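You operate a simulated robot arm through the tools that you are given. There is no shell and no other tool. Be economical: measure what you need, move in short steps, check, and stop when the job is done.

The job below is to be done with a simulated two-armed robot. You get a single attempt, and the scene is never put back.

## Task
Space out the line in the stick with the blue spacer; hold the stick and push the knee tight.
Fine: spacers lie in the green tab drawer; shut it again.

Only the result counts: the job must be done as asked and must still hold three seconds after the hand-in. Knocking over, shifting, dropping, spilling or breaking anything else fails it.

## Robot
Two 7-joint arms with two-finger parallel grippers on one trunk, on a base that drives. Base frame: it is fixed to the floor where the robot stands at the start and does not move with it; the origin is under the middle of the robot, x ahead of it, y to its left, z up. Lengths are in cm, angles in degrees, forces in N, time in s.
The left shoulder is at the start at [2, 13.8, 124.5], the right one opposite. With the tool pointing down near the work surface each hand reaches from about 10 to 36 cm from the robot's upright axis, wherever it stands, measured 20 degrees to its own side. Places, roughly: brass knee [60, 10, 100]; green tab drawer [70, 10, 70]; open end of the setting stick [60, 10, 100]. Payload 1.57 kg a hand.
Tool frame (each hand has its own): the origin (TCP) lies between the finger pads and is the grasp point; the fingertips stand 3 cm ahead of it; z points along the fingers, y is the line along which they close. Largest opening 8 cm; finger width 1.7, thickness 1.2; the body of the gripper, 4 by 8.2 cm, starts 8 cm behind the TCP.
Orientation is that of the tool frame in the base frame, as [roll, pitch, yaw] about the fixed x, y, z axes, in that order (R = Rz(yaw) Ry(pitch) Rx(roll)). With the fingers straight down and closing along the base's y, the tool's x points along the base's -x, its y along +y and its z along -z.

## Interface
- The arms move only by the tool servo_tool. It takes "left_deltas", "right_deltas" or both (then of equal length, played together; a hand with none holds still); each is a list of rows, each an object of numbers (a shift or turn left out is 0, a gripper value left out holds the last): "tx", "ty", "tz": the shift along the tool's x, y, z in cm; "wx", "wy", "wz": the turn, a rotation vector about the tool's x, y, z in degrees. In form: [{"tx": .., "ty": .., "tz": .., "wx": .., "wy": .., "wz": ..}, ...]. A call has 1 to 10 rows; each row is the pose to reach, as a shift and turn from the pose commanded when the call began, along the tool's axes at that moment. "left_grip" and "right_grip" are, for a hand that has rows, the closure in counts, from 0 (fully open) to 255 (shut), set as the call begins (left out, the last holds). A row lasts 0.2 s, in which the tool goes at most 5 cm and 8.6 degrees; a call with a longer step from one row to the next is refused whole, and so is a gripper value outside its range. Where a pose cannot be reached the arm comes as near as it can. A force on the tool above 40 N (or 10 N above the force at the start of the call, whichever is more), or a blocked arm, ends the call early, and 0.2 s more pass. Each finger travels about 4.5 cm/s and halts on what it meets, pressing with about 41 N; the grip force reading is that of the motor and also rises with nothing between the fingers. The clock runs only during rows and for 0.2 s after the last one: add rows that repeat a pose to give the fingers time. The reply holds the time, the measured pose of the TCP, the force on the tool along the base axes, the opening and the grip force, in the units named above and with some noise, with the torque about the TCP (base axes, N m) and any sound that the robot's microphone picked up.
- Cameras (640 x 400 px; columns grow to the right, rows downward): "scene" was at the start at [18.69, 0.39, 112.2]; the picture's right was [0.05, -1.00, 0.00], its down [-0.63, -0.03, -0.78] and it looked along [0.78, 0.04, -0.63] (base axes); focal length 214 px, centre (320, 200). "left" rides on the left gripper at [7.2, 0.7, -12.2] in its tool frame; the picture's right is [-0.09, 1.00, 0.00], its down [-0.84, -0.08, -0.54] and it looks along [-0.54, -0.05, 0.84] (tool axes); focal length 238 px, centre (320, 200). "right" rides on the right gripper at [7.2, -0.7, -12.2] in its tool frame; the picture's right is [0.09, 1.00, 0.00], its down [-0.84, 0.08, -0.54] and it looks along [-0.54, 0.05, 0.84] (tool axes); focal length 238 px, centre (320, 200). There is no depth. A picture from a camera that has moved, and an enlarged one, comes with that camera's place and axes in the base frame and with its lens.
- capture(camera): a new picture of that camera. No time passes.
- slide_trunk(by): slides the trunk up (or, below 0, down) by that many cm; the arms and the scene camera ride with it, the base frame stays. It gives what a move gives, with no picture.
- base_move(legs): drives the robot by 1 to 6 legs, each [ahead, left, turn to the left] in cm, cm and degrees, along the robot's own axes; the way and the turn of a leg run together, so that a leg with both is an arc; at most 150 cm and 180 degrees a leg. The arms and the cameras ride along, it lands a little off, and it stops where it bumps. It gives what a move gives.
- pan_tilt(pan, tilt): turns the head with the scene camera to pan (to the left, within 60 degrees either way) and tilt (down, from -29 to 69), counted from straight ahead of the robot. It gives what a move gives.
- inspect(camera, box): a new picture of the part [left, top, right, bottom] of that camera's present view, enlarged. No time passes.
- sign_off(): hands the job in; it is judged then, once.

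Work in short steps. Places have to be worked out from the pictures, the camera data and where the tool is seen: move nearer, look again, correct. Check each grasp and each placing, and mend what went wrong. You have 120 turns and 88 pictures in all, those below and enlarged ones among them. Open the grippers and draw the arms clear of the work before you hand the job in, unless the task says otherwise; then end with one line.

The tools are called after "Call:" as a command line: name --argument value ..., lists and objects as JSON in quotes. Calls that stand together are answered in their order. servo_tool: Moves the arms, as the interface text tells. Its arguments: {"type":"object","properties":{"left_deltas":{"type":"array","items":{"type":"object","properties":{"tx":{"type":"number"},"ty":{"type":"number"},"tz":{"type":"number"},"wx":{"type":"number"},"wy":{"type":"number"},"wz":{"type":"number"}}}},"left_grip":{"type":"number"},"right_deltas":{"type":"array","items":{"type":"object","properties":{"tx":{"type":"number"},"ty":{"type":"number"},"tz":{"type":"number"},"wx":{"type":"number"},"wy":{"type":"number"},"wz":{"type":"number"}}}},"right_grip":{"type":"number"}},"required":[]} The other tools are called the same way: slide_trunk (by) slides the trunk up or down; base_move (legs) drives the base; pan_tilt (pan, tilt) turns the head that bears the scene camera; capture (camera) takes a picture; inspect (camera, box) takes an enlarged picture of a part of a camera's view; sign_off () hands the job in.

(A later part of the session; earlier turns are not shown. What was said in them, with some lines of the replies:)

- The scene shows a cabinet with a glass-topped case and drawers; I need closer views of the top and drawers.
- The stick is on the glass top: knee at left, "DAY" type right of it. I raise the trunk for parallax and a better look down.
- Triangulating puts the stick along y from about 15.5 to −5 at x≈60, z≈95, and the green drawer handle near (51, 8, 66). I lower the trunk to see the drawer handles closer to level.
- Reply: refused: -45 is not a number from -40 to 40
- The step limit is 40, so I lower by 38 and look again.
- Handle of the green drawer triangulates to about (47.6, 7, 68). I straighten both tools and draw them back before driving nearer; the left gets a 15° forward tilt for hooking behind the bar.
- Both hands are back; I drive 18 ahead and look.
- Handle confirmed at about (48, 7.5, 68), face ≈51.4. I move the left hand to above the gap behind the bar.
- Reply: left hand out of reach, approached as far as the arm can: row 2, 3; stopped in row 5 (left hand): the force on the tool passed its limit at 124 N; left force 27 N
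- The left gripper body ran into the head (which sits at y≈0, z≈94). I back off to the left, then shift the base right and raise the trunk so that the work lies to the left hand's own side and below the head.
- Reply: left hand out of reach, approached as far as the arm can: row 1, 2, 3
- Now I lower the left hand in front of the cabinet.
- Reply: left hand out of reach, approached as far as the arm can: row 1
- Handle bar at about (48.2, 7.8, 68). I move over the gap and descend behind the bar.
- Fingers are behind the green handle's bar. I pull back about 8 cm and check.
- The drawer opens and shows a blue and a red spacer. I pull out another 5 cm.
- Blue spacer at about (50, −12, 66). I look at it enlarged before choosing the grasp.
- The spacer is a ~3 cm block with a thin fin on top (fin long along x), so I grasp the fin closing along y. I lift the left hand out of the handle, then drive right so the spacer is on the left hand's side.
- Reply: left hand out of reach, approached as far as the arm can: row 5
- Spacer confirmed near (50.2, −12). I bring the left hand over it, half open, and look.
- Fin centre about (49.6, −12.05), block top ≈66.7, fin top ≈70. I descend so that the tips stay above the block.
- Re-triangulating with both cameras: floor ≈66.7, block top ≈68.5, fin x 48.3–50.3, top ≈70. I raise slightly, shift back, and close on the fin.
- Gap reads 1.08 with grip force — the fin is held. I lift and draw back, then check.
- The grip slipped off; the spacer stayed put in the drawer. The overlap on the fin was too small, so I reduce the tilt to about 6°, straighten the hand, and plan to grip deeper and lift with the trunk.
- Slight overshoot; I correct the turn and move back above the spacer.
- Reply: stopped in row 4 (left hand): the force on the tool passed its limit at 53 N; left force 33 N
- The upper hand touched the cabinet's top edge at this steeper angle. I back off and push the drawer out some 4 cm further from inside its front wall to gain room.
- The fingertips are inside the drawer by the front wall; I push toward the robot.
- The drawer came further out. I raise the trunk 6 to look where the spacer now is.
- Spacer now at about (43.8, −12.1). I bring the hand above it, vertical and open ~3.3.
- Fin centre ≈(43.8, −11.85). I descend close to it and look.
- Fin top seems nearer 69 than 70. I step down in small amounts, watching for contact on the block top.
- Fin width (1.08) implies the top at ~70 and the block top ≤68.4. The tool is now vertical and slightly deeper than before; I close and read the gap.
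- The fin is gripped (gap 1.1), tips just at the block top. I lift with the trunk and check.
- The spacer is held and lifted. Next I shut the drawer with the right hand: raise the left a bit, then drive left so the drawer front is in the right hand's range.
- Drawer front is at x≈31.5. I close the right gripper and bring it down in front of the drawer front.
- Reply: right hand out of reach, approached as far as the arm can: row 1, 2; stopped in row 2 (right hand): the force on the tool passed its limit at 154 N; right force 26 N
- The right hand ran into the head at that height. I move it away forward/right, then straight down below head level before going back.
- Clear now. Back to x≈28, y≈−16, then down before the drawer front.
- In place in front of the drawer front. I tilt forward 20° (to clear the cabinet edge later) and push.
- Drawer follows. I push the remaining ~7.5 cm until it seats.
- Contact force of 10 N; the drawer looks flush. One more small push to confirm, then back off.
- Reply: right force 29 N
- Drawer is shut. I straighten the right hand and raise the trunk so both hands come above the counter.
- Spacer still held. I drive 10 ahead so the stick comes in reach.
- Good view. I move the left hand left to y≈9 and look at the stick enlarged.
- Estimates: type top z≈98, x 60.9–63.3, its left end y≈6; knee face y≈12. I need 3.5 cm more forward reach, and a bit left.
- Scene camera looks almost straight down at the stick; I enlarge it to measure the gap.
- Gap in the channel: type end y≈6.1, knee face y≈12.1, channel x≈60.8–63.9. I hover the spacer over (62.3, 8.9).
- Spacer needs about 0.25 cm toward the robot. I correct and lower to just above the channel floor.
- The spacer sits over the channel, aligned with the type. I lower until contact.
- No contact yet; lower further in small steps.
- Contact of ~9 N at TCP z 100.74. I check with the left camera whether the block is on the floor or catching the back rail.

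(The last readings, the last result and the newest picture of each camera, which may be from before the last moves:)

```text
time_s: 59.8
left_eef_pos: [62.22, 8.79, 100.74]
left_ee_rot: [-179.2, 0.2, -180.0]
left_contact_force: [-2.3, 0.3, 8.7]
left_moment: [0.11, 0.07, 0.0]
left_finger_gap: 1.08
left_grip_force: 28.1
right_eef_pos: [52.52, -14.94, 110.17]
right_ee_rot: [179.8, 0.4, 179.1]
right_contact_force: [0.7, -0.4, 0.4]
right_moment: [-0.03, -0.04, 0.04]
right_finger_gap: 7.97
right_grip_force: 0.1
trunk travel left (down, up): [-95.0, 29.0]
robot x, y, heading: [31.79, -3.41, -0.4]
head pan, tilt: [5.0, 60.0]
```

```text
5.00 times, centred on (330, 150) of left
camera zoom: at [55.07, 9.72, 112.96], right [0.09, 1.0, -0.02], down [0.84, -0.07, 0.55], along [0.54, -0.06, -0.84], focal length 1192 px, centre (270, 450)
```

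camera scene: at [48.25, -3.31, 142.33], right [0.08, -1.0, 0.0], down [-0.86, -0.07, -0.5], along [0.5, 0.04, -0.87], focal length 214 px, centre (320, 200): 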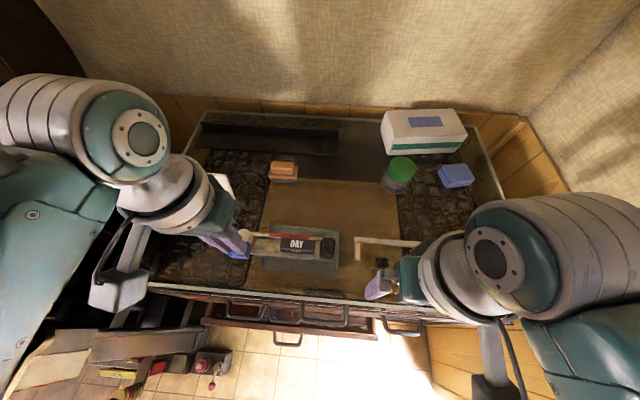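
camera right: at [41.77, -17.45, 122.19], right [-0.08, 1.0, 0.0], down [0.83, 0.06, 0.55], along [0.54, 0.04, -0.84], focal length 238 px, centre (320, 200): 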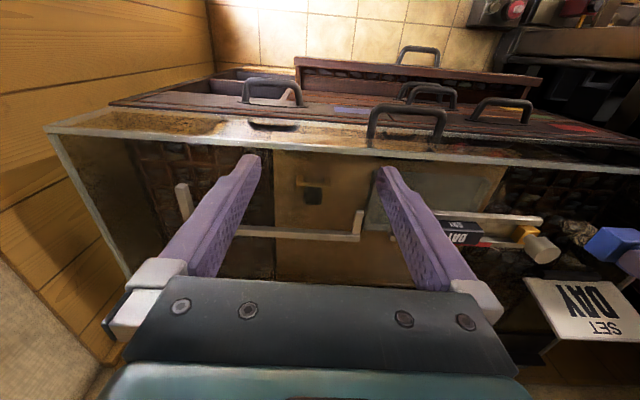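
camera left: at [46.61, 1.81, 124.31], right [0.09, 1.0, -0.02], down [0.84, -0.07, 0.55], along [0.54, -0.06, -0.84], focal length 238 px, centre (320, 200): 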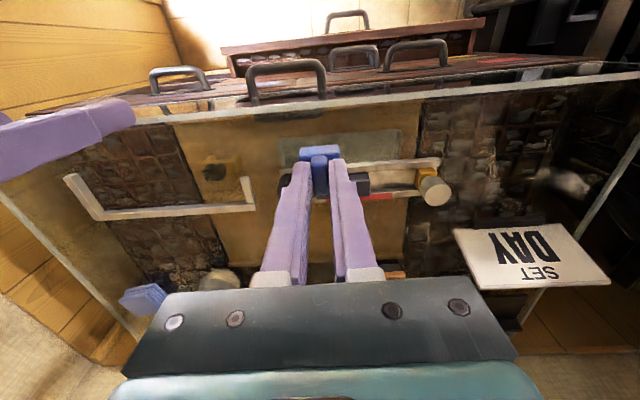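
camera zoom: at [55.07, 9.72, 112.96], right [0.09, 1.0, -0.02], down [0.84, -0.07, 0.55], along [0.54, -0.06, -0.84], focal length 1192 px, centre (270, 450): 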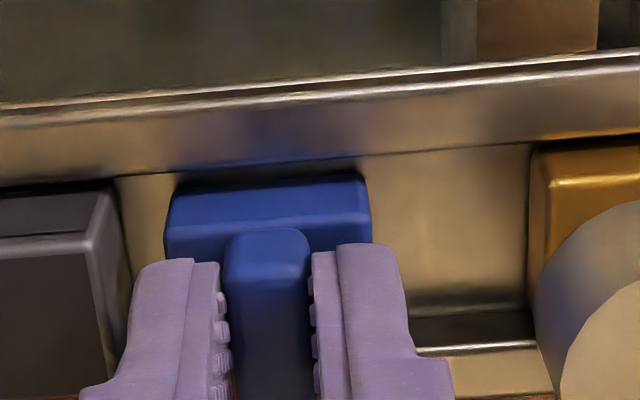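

The block is down in the channel, in line with the type. I release slightly and lift straight up.

Call:
servo_tool --left_deltas '[{"tz": -0.2}, {"tz": -0.2}, {"tz": -0.2}]' --left_grip 188

Call:
servo_tool --left_deltas '[{"tz": -1.5}, {"tz": -3.5}, {"tz": -7}, {"tz": -7}]'

Call:
inspect --camera "left" --box '[180, 100, 460, 270]'

```text
time_s: 60.6
left_eef_pos: [62.06, 9.01, 100.64]
left_ee_rot: [-179.1, 0.0, -179.8]
left_contact_force: [-1.3, -0.3, 0.2]
left_moment: [0.0, 0.0, -0.03]
left_finger_gap: 2.11
left_grip_force: 0.0
right_eef_pos: [52.61, -14.91, 110.02]
right_ee_rot: [179.8, 0.3, 179.1]
right_contact_force: [-1.0, 0.0, 0.1]
right_moment: [0.0, -0.01, 0.02]
right_finger_gap: 7.98
right_grip_force: 0.1
trunk travel left (down, up): [-95.0, 29.0]
robot x, y, heading: [31.51, -3.88, -0.2]
head pan, tilt: [5.0, 60.0]
```

```text
time_s: 61.6
left_eef_pos: [65.71, 8.16, 104.25]
left_ee_rot: [-179.1, 0.1, -179.9]
left_contact_force: [-0.4, -0.4, -0.9]
left_moment: [-0.01, -0.01, -0.01]
left_finger_gap: 2.12
left_grip_force: 0.1
left hand out of reach, approached as far as the arm can: row 1, 2, 3, 4
right_eef_pos: [52.42, -14.98, 110.12]
right_ee_rot: [179.8, 0.4, 179.1]
right_contact_force: [0.1, -0.2, 0.1]
right_moment: [0.02, -0.03, -0.01]
right_finger_gap: 7.99
right_grip_force: 0.1
trunk travel left (down, up): [-95.0, 29.0]
robot x, y, heading: [31.54, -3.16, -0.1]
head pan, tilt: [5.0, 60.0]
```

```text
2.29 times, centred on (320, 185) of left
camera zoom: at [58.56, 9.01, 116.53], right [0.09, 1.0, -0.02], down [0.84, -0.07, 0.54], along [0.54, -0.06, -0.84], focal length 545 px, centre (320, 234)
```

zoom: 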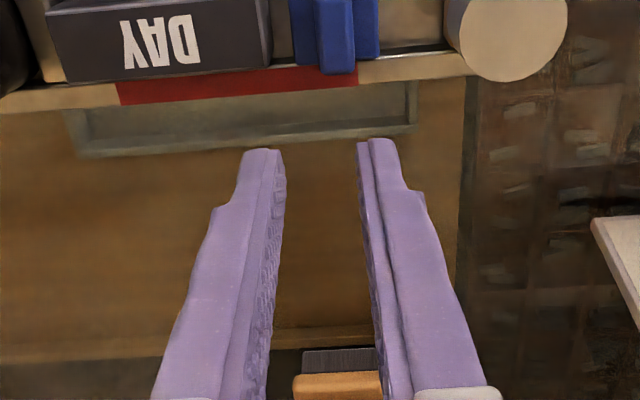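

The arm drifted forward while rising (reach limit), but the spacer is in the channel. I raise via the trunk and check everything.

Call:
slide_trunk --by 8

Call:
servo_tool --left_deltas '[{"tx": 3, "ty": 2}, {"tx": 6, "ty": 5}, {"tx": 6, "ty": 7}]'

Call:
inspect --camera "scene" --box '[210, 200, 370, 300]'

```text
time_s: 62.8
left_eef_pos: [65.69, 8.27, 112.35]
left_ee_rot: [-179.0, 0.1, -179.9]
left_contact_force: [-1.0, 0.6, 0.7]
left_moment: [-0.02, 0.01, -0.01]
left_finger_gap: 2.09
left_grip_force: 0.1
right_eef_pos: [52.5, -14.83, 118.12]
right_ee_rot: [179.8, 0.3, 179.1]
right_contact_force: [-0.2, 0.2, 1.1]
right_moment: [0.02, 0.0, -0.03]
right_finger_gap: 8.01
right_grip_force: 0.1
trunk travel left (down, up): [-103.0, 21.0]
robot x, y, heading: [31.41, -3.89, -0.1]
head pan, tilt: [5.0, 60.0]
```

```text
time_s: 63.6
left_eef_pos: [62.47, 15.16, 108.65]
left_ee_rot: [-179.2, 0.0, -180.0]
left_contact_force: [-0.4, -0.1, -0.2]
left_moment: [0.02, 0.0, 0.02]
left_finger_gap: 2.11
left_grip_force: 0.1
left hand out of reach, approached as far as the arm can: row 1, 2, 3
right_eef_pos: [52.56, -14.78, 118.05]
right_ee_rot: [179.8, 0.3, 179.1]
right_contact_force: [0.6, -0.2, 0.2]
right_moment: [-0.02, 0.0, -0.01]
right_finger_gap: 8.0
right_grip_force: 0.1
trunk travel left (down, up): [-103.0, 21.0]
robot x, y, heading: [31.82, -3.3, -0.3]
head pan, tilt: [5.0, 60.0]
```

```text
4.00 times, centred on (290, 250) of scene
camera zoom: at [48.26, -3.32, 150.33], right [0.08, -1.0, 0.0], down [-0.86, -0.07, -0.5], along [0.5, 0.04, -0.87], focal length 858 px, centre (440, 0)
```

zoom: 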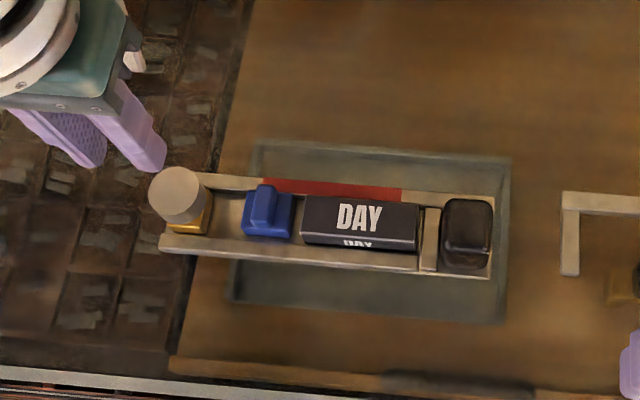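

Spacer lies properly between type and knee. Now I shift the base left 7 so the right hand can hold the black post and the left can push the knee.

Call:
base_move --legs '[[0, 7, 0]]'

Call:
servo_tool --right_deltas '[{"tx": -3, "ty": 1}, {"tx": -6, "ty": 2}, {"tx": -8.5, "ty": 3.5, "tz": 2}, {"tx": -8.5, "ty": 3.5, "tz": 5}, {"tx": -8.5, "ty": 3.5, "tz": 8}]' --right_grip 130

Call:
capture --camera "right"

```text
time_s: 64.6
left_eef_pos: [62.63, 21.99, 108.73]
left_ee_rot: [-179.1, -0.1, -179.9]
left_contact_force: [-0.5, 0.7, 0.1]
left_moment: [0.0, 0.02, 0.0]
left_finger_gap: 2.08
left_grip_force: 0.0
right_eef_pos: [52.56, -7.95, 118.22]
right_ee_rot: [179.8, 0.3, 179.1]
right_contact_force: [-0.2, 0.0, 0.1]
right_moment: [0.01, 0.0, 0.03]
right_finger_gap: 8.02
right_grip_force: 0.1
trunk travel left (down, up): [-103.0, 21.0]
robot x, y, heading: [31.61, 3.33, -0.4]
head pan, tilt: [5.0, 60.0]
```

```text
time_s: 65.8
left_eef_pos: [62.59, 22.1, 108.67]
left_ee_rot: [-179.1, 0.0, -179.9]
left_contact_force: [-0.1, 0.3, 0.4]
left_moment: [-0.01, 0.0, -0.04]
left_finger_gap: 2.11
left_grip_force: 0.1
right_eef_pos: [61.12, -4.41, 110.17]
right_ee_rot: [179.7, 0.4, 179.0]
right_contact_force: [-0.6, -0.1, -0.3]
right_moment: [0.0, -0.01, 0.01]
right_finger_gap: 3.91
right_grip_force: 0.1
trunk travel left (down, up): [-103.0, 21.0]
robot x, y, heading: [31.56, 3.2, -0.3]
head pan, tilt: [5.0, 60.0]
```

```text
23 pictures are left
camera right: at [53.8, -5.12, 122.25], right [-0.07, 1.0, 0.0], down [0.83, 0.06, 0.55], along [0.55, 0.04, -0.84], focal length 238 px, centre (320, 200)
```

right: 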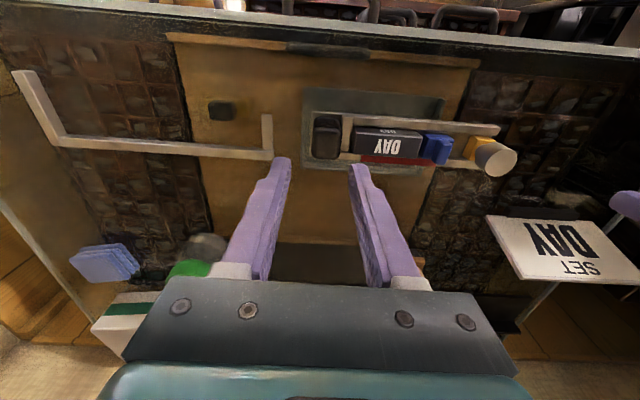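

Post at about (61.8, −3.9). I lower toward it and verify.

Call:
servo_tool --right_deltas '[{"tx": -0.8, "ty": 0.5, "tz": 2}, {"tx": -0.8, "ty": 0.5, "tz": 4.5}, {"tx": -0.8, "ty": 0.5, "tz": 6}, {"tx": -0.8, "ty": 0.5, "tz": 6}]'

Call:
inspect --camera "right" --box '[220, 80, 460, 230]'

```text
time_s: 66.8
left_eef_pos: [62.56, 22.04, 108.59]
left_ee_rot: [-179.0, 0.1, -179.9]
left_contact_force: [-0.3, 0.2, -0.5]
left_moment: [-0.02, 0.04, -0.01]
left_finger_gap: 2.11
left_grip_force: 0.0
right_eef_pos: [59.78, -5.02, 108.19]
right_ee_rot: [179.9, 0.2, 179.1]
right_contact_force: [-0.3, 0.6, 0.6]
right_moment: [-0.04, 0.0, 0.0]
right_finger_gap: 3.94
right_grip_force: 0.0
right hand out of reach, approached as far as the arm can: row 1, 2, 3, 4
trunk travel left (down, up): [-103.0, 21.0]
robot x, y, heading: [31.56, 3.39, -0.2]
head pan, tilt: [5.0, 60.0]
```

```text
2.67 times, centred on (340, 155) of right
camera zoom: at [52.56, -5.59, 120.29], right [-0.08, 1.0, 0.0], down [0.83, 0.06, 0.55], along [0.55, 0.04, -0.84], focal length 636 px, centre (267, 320)
```

zoom: 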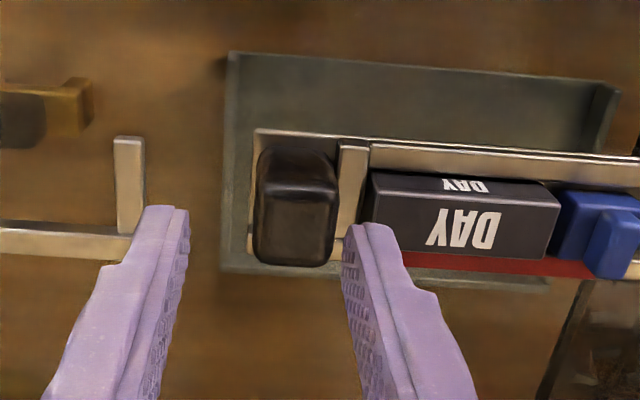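

Too low relative to the shoulder now. I raise the right hand, lower the trunk 9, and approach again.

Call:
servo_tool --right_deltas '[{"tz": -4}, {"tz": -8}, {"tz": -8}]'

Call:
slide_trunk --by -8

Call:
inspect --camera "right" --box '[220, 80, 460, 230]'

```text
time_s: 67.6
left_eef_pos: [62.63, 22.02, 108.77]
left_ee_rot: [-179.0, 0.0, -180.0]
left_contact_force: [-0.7, 0.4, 0.0]
left_moment: [-0.05, 0.02, -0.01]
left_finger_gap: 2.07
left_grip_force: 0.1
right_eef_pos: [59.62, -4.98, 116.2]
right_ee_rot: [179.9, 0.2, 179.1]
right_contact_force: [0.5, 0.4, 0.2]
right_moment: [0.05, -0.01, 0.0]
right_finger_gap: 3.91
right_grip_force: 0.0
trunk travel left (down, up): [-103.0, 21.0]
robot x, y, heading: [31.61, 3.16, -0.2]
head pan, tilt: [5.0, 60.0]
```

```text
time_s: 68.8
left_eef_pos: [62.5, 22.01, 100.71]
left_ee_rot: [-179.0, 0.1, -179.9]
left_contact_force: [0.3, -0.1, -0.1]
left_moment: [0.0, 0.03, -0.01]
left_finger_gap: 2.1
left_grip_force: 0.0
right_eef_pos: [59.74, -4.99, 108.1]
right_ee_rot: [179.7, 0.3, 179.1]
right_contact_force: [-0.3, -0.1, -0.8]
right_moment: [0.0, 0.0, 0.01]
right_finger_gap: 3.9
right_grip_force: 0.1
trunk travel left (down, up): [-95.0, 29.0]
robot x, y, heading: [31.41, 3.25, -0.1]
head pan, tilt: [5.0, 60.0]
```

```text
2.67 times, centred on (340, 155) of right
camera zoom: at [52.48, -5.61, 120.26], right [-0.08, 1.0, 0.0], down [0.84, 0.06, 0.55], along [0.54, 0.04, -0.84], focal length 636 px, centre (267, 320)
```

zoom: 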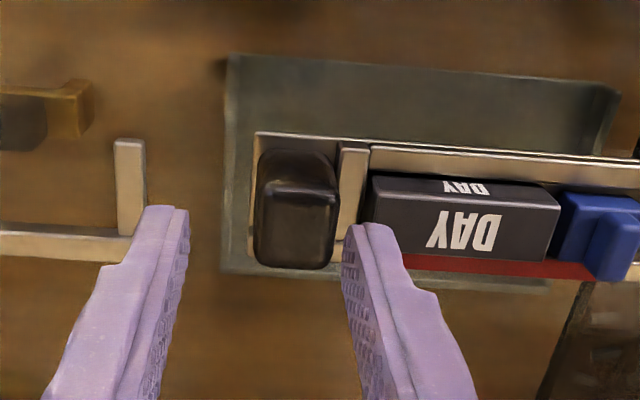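

Post centre ≈(61.5, −3.8), top ≈100.2. I align above, then go down to straddle it with tips above the stop block.

Call:
servo_tool --right_deltas '[{"tx": -1.8, "ty": 1.2, "tz": 1}, {"tx": -1.8, "ty": 1.2, "tz": 3}, {"tx": -1.8, "ty": 1.2, "tz": 4.5}, {"tx": -1.8, "ty": 1.2, "tz": 4.5}]'

Call:
inspect --camera "right" --box '[220, 80, 460, 230]'

```text
time_s: 69.8
left_eef_pos: [62.52, 22.08, 100.63]
left_ee_rot: [-179.1, 0.0, -179.9]
left_contact_force: [0.4, 0.5, 0.1]
left_moment: [0.02, -0.02, 0.0]
left_finger_gap: 2.09
left_grip_force: 0.0
right_eef_pos: [61.6, -3.81, 103.81]
right_ee_rot: [179.8, 0.3, 179.1]
right_contact_force: [-0.2, 0.3, -0.2]
right_moment: [-0.01, -0.04, 0.03]
right_finger_gap: 3.91
right_grip_force: 0.0
trunk travel left (down, up): [-95.0, 29.0]
robot x, y, heading: [31.46, 3.18, 0.1]
head pan, tilt: [5.0, 60.0]
```

```text
2.67 times, centred on (340, 155) of right
camera zoom: at [54.37, -4.46, 115.77], right [-0.08, 1.0, 0.0], down [0.84, 0.06, 0.55], along [0.54, 0.04, -0.84], focal length 636 px, centre (267, 320)
```

zoom: 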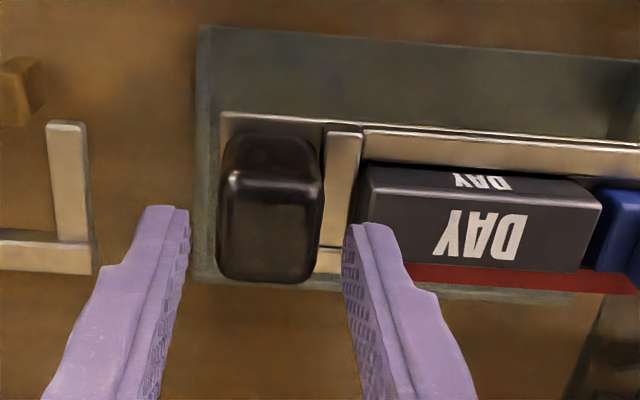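

Well centred. I descend 3.3 cm and close.

Call:
servo_tool --right_deltas '[{"tz": 1.2}, {"tz": 2.4}, {"tz": 3.3}, {"tz": 3.3}]'

Call:
servo_tool --right_deltas '[{"tz": 0}, {"tz": 0}, {"tz": 0}, {"tz": 0}]' --right_grip 255

Call:
inspect --camera "right" --box '[220, 80, 460, 230]'

```text
time_s: 70.8
left_eef_pos: [62.55, 22.11, 100.68]
left_ee_rot: [-179.2, 0.0, -179.9]
left_contact_force: [0.6, 0.4, -0.3]
left_moment: [-0.01, 0.02, 0.0]
left_finger_gap: 2.11
left_grip_force: 0.1
right_eef_pos: [61.1, -4.19, 101.66]
right_ee_rot: [179.8, 0.3, 179.0]
right_contact_force: [1.7, 1.4, 0.0]
right_moment: [0.0, 0.0, 0.02]
right_finger_gap: 4.04
right_grip_force: 1.0
right hand out of reach, approached as far as the arm can: row 2, 3, 4
trunk travel left (down, up): [-95.0, 29.0]
robot x, y, heading: [31.44, 3.15, -0.1]
head pan, tilt: [5.0, 60.0]
```

```text
time_s: 71.8
left_eef_pos: [62.44, 22.01, 100.67]
left_ee_rot: [-179.2, 0.0, -179.8]
left_contact_force: [0.0, 0.1, 0.2]
left_moment: [-0.01, 0.01, -0.02]
left_finger_gap: 2.11
left_grip_force: 0.0
right_eef_pos: [60.91, -4.34, 101.56]
right_ee_rot: [179.8, 0.3, 179.0]
right_contact_force: [-0.9, 2.4, 1.5]
right_moment: [-0.07, 0.01, 0.22]
right_finger_gap: 2.96
right_grip_force: 39.5
trunk travel left (down, up): [-95.0, 29.0]
robot x, y, heading: [31.26, 3.12, -0.4]
head pan, tilt: [5.0, 60.0]
```

```text
2.67 times, centred on (340, 155) of right
camera zoom: at [53.78, -4.88, 113.7], right [-0.08, 1.0, 0.0], down [0.84, 0.06, 0.55], along [0.54, 0.04, -0.84], focal length 636 px, centre (267, 320)
```

zoom: 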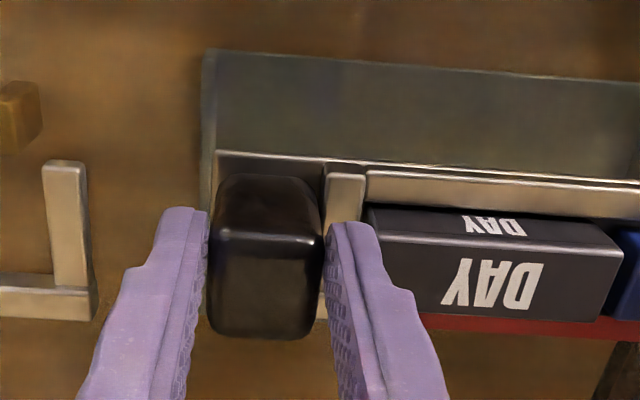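

Right hand holds the post (gap 2.96, 39 N). Now the left hand: close fingers, line up with the knee at x≈62, and approach to just left of it.

Call:
servo_tool --left_deltas '[{"tx": 0.4, "tz": 0.4}, {"tx": 0.4, "ty": -1.5, "tz": 0.9}, {"tx": 0.4, "ty": -3, "tz": 0.9}, {"tx": 0.4, "ty": -4.3, "tz": 0.9}, {"tx": 0.4, "ty": -4.3, "tz": 0.9}]' --left_grip 255

Call:
inspect --camera "left" --box '[120, 80, 440, 280]'

Call:
inspect --camera "scene" --box '[230, 180, 410, 300]'

```text
time_s: 73.0
left_eef_pos: [61.89, 17.83, 100.3]
left_ee_rot: [-179.2, 0.0, -179.9]
left_contact_force: [0.7, 0.0, 0.1]
left_moment: [0.0, 0.02, 0.0]
left_finger_gap: 0.0
left_grip_force: 20.9
left hand out of reach, approached as far as the arm can: row 2, 3, 4, 5
right_eef_pos: [61.07, -4.3, 101.72]
right_ee_rot: [179.8, 0.4, 179.2]
right_contact_force: [-0.8, 2.2, 2.8]
right_moment: [0.01, 0.05, 0.24]
right_finger_gap: 2.93
right_grip_force: 39.3
trunk travel left (down, up): [-95.0, 29.0]
robot x, y, heading: [31.61, 3.22, -0.3]
head pan, tilt: [5.0, 60.0]
```

```text
2.00 times, centred on (280, 180) of left
camera zoom: at [54.71, 18.72, 112.45], right [0.09, 1.0, -0.02], down [0.84, -0.07, 0.54], along [0.54, -0.06, -0.84], focal length 477 px, centre (400, 240)
```

zoom: 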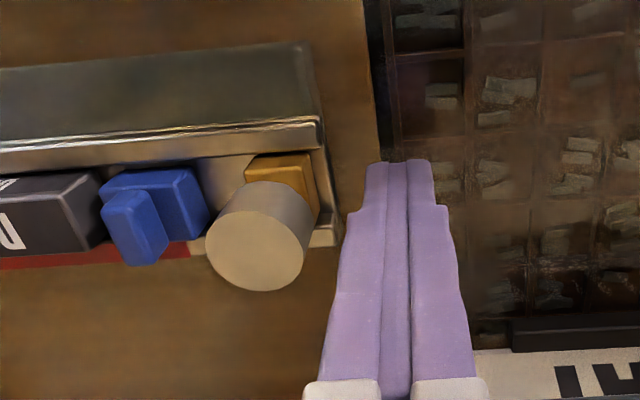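

```text
3.33 times, centred on (320, 240) of scene
camera zoom: at [48.28, 3.69, 142.34], right [0.08, -1.0, 0.0], down [-0.86, -0.07, -0.5], along [0.5, 0.04, -0.87], focal length 715 px, centre (320, 67)
```

zoom: 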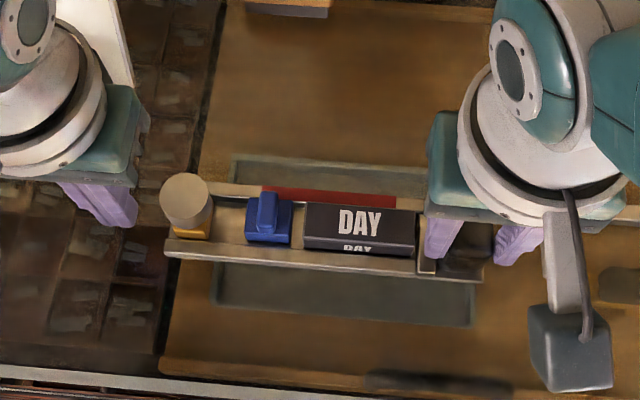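

Line-up is good: the fingers are just left of the knee. I push toward −y slowly.

Call:
servo_tool --left_deltas '[{"ty": -0.5}, {"ty": -1}, {"ty": -1.4}, {"ty": -1.8}, {"ty": -2.2}, {"ty": -2.6}, {"ty": -3}, {"ty": -3.3}]'

Call:
inspect --camera "left" --box '[120, 80, 440, 280]'

```text
time_s: 74.8
left_eef_pos: [61.77, 14.57, 100.71]
left_ee_rot: [-179.1, 0.2, 180.0]
left_contact_force: [0.7, 2.2, -0.8]
left_moment: [0.03, -0.04, 0.04]
left_finger_gap: 0.03
left_grip_force: 21.6
left hand out of reach, approached as far as the arm can: row 7, 8
right_eef_pos: [61.06, -4.3, 101.6]
right_ee_rot: [179.8, 0.2, 179.1]
right_contact_force: [-1.9, 0.2, 4.2]
right_moment: [-0.06, 0.03, 0.32]
right_finger_gap: 2.94
right_grip_force: 39.1
trunk travel left (down, up): [-95.0, 29.0]
robot x, y, heading: [31.57, 3.54, -0.0]
head pan, tilt: [5.0, 60.0]
```

```text
2.00 times, centred on (280, 180) of left
camera zoom: at [54.52, 15.55, 112.82], right [0.09, 1.0, -0.02], down [0.84, -0.07, 0.54], along [0.54, -0.06, -0.84], focal length 477 px, centre (400, 240)
```

zoom: 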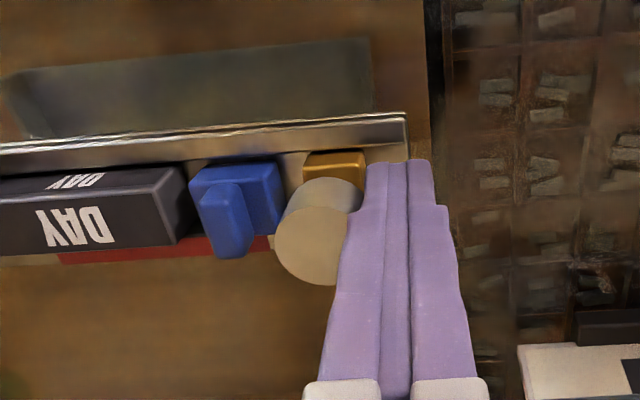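

The knee slides with ~2 N. I keep pushing until the line is tight and force rises.

Call:
servo_tool --left_deltas '[{"ty": -0.4}, {"ty": -0.8}, {"ty": -1.2}, {"ty": -1.5}, {"ty": -1.8}, {"ty": -1.8}]'

Call:
inspect --camera "left" --box '[120, 80, 440, 280]'

```text
time_s: 76.2
left_eef_pos: [61.43, 13.02, 100.81]
left_ee_rot: [-179.0, -0.1, -179.8]
left_contact_force: [0.9, 2.7, -0.4]
left_moment: [0.06, -0.03, 0.03]
left_finger_gap: 0.0
left_grip_force: 21.5
left hand out of reach, approached as far as the arm can: row 5, 6
right_eef_pos: [61.1, -4.28, 101.68]
right_ee_rot: [179.8, 0.3, 179.1]
right_contact_force: [-0.1, -0.4, 2.1]
right_moment: [-0.06, 0.07, 0.24]
right_finger_gap: 2.99
right_grip_force: 38.7
trunk travel left (down, up): [-95.0, 29.0]
robot x, y, heading: [31.47, 3.04, -0.2]
head pan, tilt: [5.0, 60.0]
```

```text
2.00 times, centred on (280, 180) of left
camera zoom: at [54.33, 13.87, 113.08], right [0.09, 1.0, -0.02], down [0.84, -0.07, 0.54], along [0.54, -0.06, -0.84], focal length 477 px, centre (400, 240)
```

zoom: 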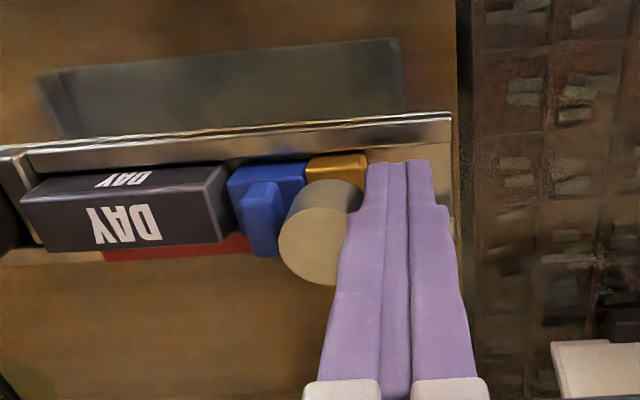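

Knee touches the spacer; a small gap to the type remains. Push on.

Call:
servo_tool --left_deltas '[{"ty": -0.3}, {"ty": -0.6}, {"ty": -0.9}, {"ty": -1.2}, {"ty": -1.2}]'

```text
time_s: 77.3
left_eef_pos: [61.36, 12.28, 101.04]
left_ee_rot: [-179.2, 0.1, -179.9]
left_contact_force: [1.0, 5.3, -1.0]
left_moment: [0.15, -0.02, 0.03]
left_finger_gap: 0.0
left_grip_force: 21.5
left hand out of reach, approached as far as the arm can: row 4, 5
right_eef_pos: [61.11, -4.31, 101.63]
right_ee_rot: [179.9, 0.3, 179.1]
right_contact_force: [-1.1, -3.2, 2.8]
right_moment: [-0.11, 0.01, 0.17]
right_finger_gap: 2.94
right_grip_force: 38.8
trunk travel left (down, up): [-95.0, 29.0]
robot x, y, heading: [31.12, 3.18, -0.3]
head pan, tilt: [5.0, 60.0]
```

Force rises to 5 N and the right hand feels it. I push a bit more.

Call:
servo_tool --left_deltas '[{"ty": -0.4}, {"ty": -0.8}, {"ty": -1.1}, {"ty": -1.1}]'

Call:
inspect --camera "left" --box '[120, 100, 360, 250]'

```text
time_s: 78.3
left_eef_pos: [61.16, 11.88, 101.26]
left_ee_rot: [-179.8, 0.0, 180.0]
left_contact_force: [3.4, 29.2, -3.9]
left_moment: [0.59, -0.01, 0.25]
left_finger_gap: 0.0
left_grip_force: 21.1
left hand out of reach, approached as far as the arm can: row 2, 3, 4
right_eef_pos: [61.1, -4.54, 101.55]
right_ee_rot: [-179.9, 0.3, 179.1]
right_contact_force: [-5.5, -24.3, 16.4]
right_moment: [-0.65, 0.01, 0.32]
right_finger_gap: 2.93
right_grip_force: 39.1
trunk travel left (down, up): [-95.0, 29.0]
robot x, y, heading: [31.24, 3.05, -0.3]
head pan, tilt: [5.0, 60.0]
```

```text
2.67 times, centred on (240, 175) of left
camera zoom: at [54.0, 12.56, 113.46], right [0.09, 1.0, 0.0], down [0.84, -0.07, 0.54], along [0.54, -0.05, -0.84], focal length 636 px, centre (533, 267)
```

zoom: 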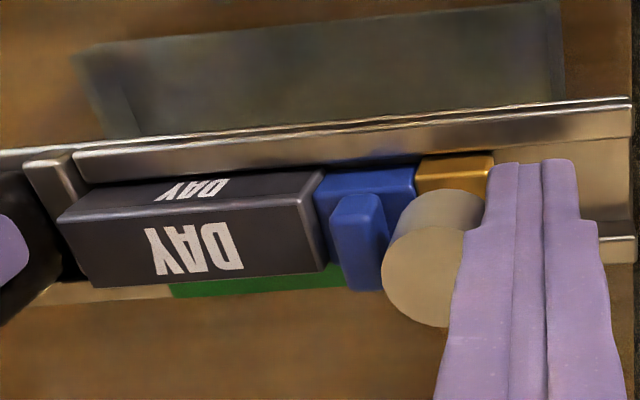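

The tell-tale strip turned from red to green with 29 N on the knee: line is tight. I back the left hand straight off the knee and check it stays green.

Call:
servo_tool --left_deltas '[{"ty": 0.8}, {"ty": 2}, {"ty": 4}, {"ty": 7}, {"ty": 7, "tz": -1}]'

Call:
inspect --camera "scene" --box '[230, 180, 410, 300]'

```text
time_s: 79.5
left_eef_pos: [61.07, 18.2, 102.17]
left_ee_rot: [-179.1, 0.0, -179.9]
left_contact_force: [-0.1, 0.0, 0.4]
left_moment: [-0.01, 0.0, 0.03]
left_finger_gap: 0.0
left_grip_force: 20.8
right_eef_pos: [60.95, -4.16, 101.6]
right_ee_rot: [179.8, 0.4, 179.1]
right_contact_force: [0.2, 1.2, 0.2]
right_moment: [0.21, 0.07, 0.05]
right_finger_gap: 2.97
right_grip_force: 39.0
trunk travel left (down, up): [-95.0, 29.0]
robot x, y, heading: [31.3, 3.63, -0.2]
head pan, tilt: [5.0, 60.0]
```

```text
3.33 times, centred on (320, 240) of scene
camera zoom: at [48.26, 3.69, 142.33], right [0.08, -1.0, 0.0], down [-0.86, -0.07, -0.5], along [0.5, 0.04, -0.87], focal length 715 px, centre (320, 67)
```

zoom: 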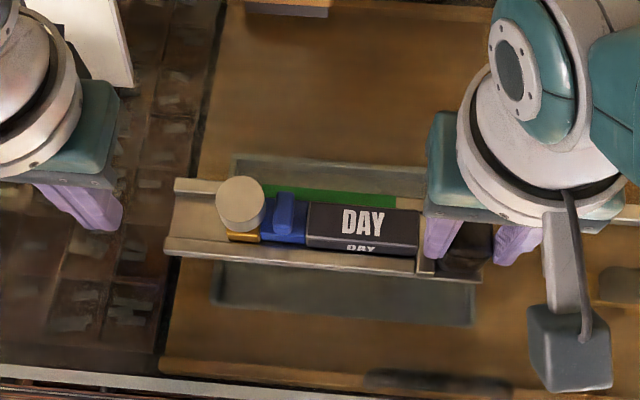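

It stays green. I open the right gripper modestly and lift both hands with the trunk.

Call:
servo_tool --right_deltas '[{"tz": 0}, {"tz": 0}, {"tz": 0}]' --right_grip 112

Call:
slide_trunk --by 12

Call:
base_move --legs '[[-15, 0, 0]]'

Call:
capture --camera "scene"

Call:
inspect --camera "right" --box '[160, 0, 640, 300]'

```text
time_s: 80.3
left_eef_pos: [60.97, 18.33, 102.22]
left_ee_rot: [-179.1, 0.0, -179.9]
left_contact_force: [0.3, -0.5, 0.0]
left_moment: [0.02, -0.03, -0.01]
left_finger_gap: 0.0
left_grip_force: 21.6
right_eef_pos: [61.09, -4.36, 101.74]
right_ee_rot: [179.9, 0.4, 179.0]
right_contact_force: [-0.5, -0.5, 0.1]
right_moment: [0.01, -0.02, 0.0]
right_finger_gap: 4.5
right_grip_force: 0.0
trunk travel left (down, up): [-95.0, 29.0]
robot x, y, heading: [31.4, 3.18, -0.4]
head pan, tilt: [5.0, 60.0]
```

```text
time_s: 81.8
left_eef_pos: [60.95, 18.21, 114.14]
left_ee_rot: [-179.1, 0.0, -179.9]
left_contact_force: [0.9, -0.7, -0.3]
left_moment: [-0.01, 0.02, 0.0]
left_finger_gap: 0.0
left_grip_force: 21.5
right_eef_pos: [61.04, -4.32, 113.62]
right_ee_rot: [179.8, 0.3, 179.1]
right_contact_force: [0.2, 0.6, -0.4]
right_moment: [0.0, 0.01, 0.02]
right_finger_gap: 4.49
right_grip_force: 0.2
trunk travel left (down, up): [-107.0, 17.0]
robot x, y, heading: [31.19, 3.35, 0.1]
head pan, tilt: [5.0, 60.0]
```

```text
time_s: 83.2
left_eef_pos: [46.06, 18.31, 114.26]
left_ee_rot: [-179.1, -0.1, -179.9]
left_contact_force: [-0.8, 0.2, 0.1]
left_moment: [0.01, -0.01, -0.01]
left_finger_gap: 0.0
left_grip_force: 21.2
right_eef_pos: [46.13, -4.34, 113.69]
right_ee_rot: [179.8, 0.3, 179.1]
right_contact_force: [1.2, 0.3, 0.0]
right_moment: [0.0, 0.0, -0.01]
right_finger_gap: 4.47
right_grip_force: 0.1
trunk travel left (down, up): [-107.0, 17.0]
robot x, y, heading: [16.33, 3.33, -0.1]
head pan, tilt: [5.0, 60.0]
```

```text
12 pictures are left
camera scene: at [33.27, 3.73, 154.33], right [0.08, -1.0, 0.0], down [-0.86, -0.07, -0.5], along [0.5, 0.04, -0.87], focal length 214 px, centre (320, 200)
```

scene: 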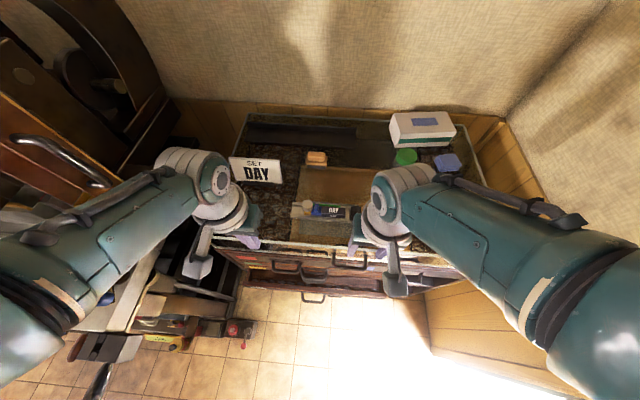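

```text
1.33 times, centred on (400, 150) of right
camera zoom: at [38.79, -4.87, 125.71], right [-0.08, 1.0, 0.0], down [0.83, 0.06, 0.55], along [0.55, 0.04, -0.84], focal length 318 px, centre (213, 267)
```

zoom: 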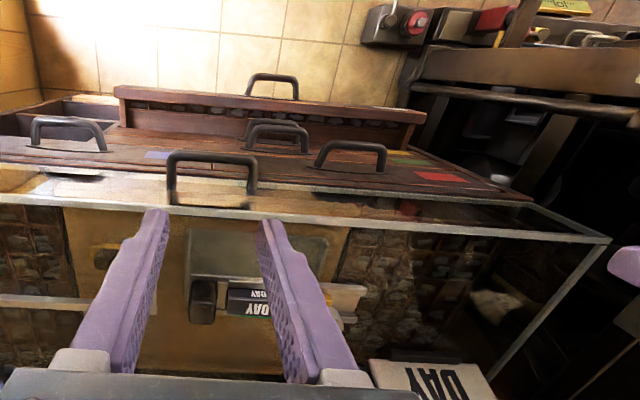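

Hands are clear. A last close look at the stick and at the drawer, opening the left gripper.

Call:
servo_tool --left_deltas '[{"tz": 0}, {"tz": 0}, {"tz": 0}]' --left_grip 0 --right_deltas '[{"tz": 0}, {"tz": 0}, {"tz": 0}]' --right_grip 0

Call:
inspect --camera "scene" --box '[270, 180, 390, 250]'

Call:
capture --camera "left"

```text
time_s: 84.0
left_eef_pos: [45.99, 18.36, 114.16]
left_ee_rot: [-179.0, 0.0, -179.9]
left_contact_force: [0.0, 0.1, 0.3]
left_moment: [0.01, -0.01, -0.01]
left_finger_gap: 6.81
left_grip_force: 0.0
right_eef_pos: [46.07, -4.21, 113.66]
right_ee_rot: [179.9, 0.3, 179.1]
right_contact_force: [0.8, 0.2, 0.2]
right_moment: [-0.01, 0.01, 0.02]
right_finger_gap: 7.99
right_grip_force: 0.0
trunk travel left (down, up): [-107.0, 17.0]
robot x, y, heading: [16.43, 2.87, -0.1]
head pan, tilt: [5.0, 60.0]
```

```text
5.33 times, centred on (330, 215) of scene
camera zoom: at [33.27, 3.73, 154.33], right [0.08, -1.0, 0.0], down [-0.86, -0.07, -0.5], along [0.5, 0.04, -0.87], focal length 1144 px, centre (267, 120)
```

zoom: 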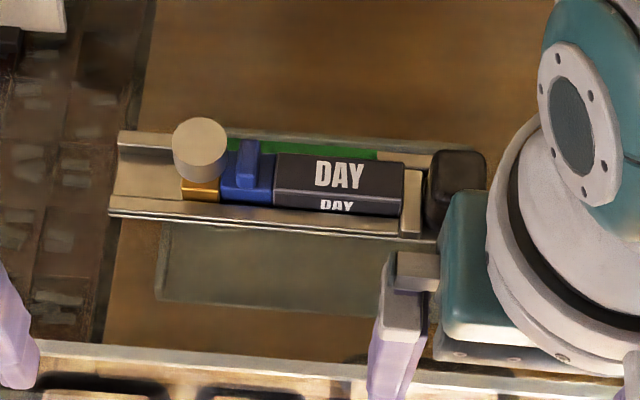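

```text
9 pictures are left
camera left: at [38.86, 19.13, 126.39], right [0.09, 1.0, -0.02], down [0.84, -0.07, 0.54], along [0.54, -0.06, -0.84], focal length 238 px, centre (320, 200)
```

left: 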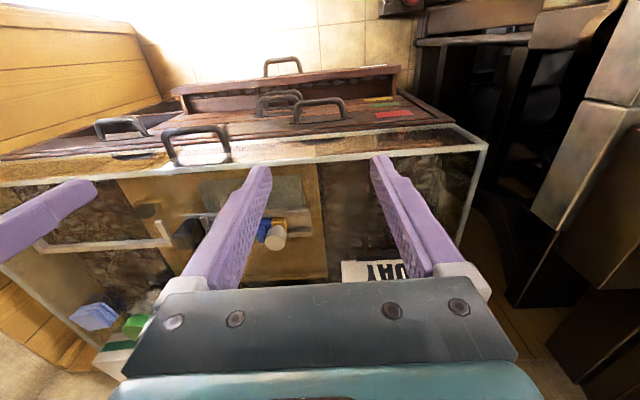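

The strip is still green, the line and spacer are tight against the stop, the drawer is shut, and nothing else looks disturbed. I hand the job in.

Call:
sign_off

```text
The job is handed in.
```

The blue spacer is in the line and the knee is pushed tight: the stick's strip turned from red to green and stayed green after release. The green tab drawer is shut, and both hands are open and clear.
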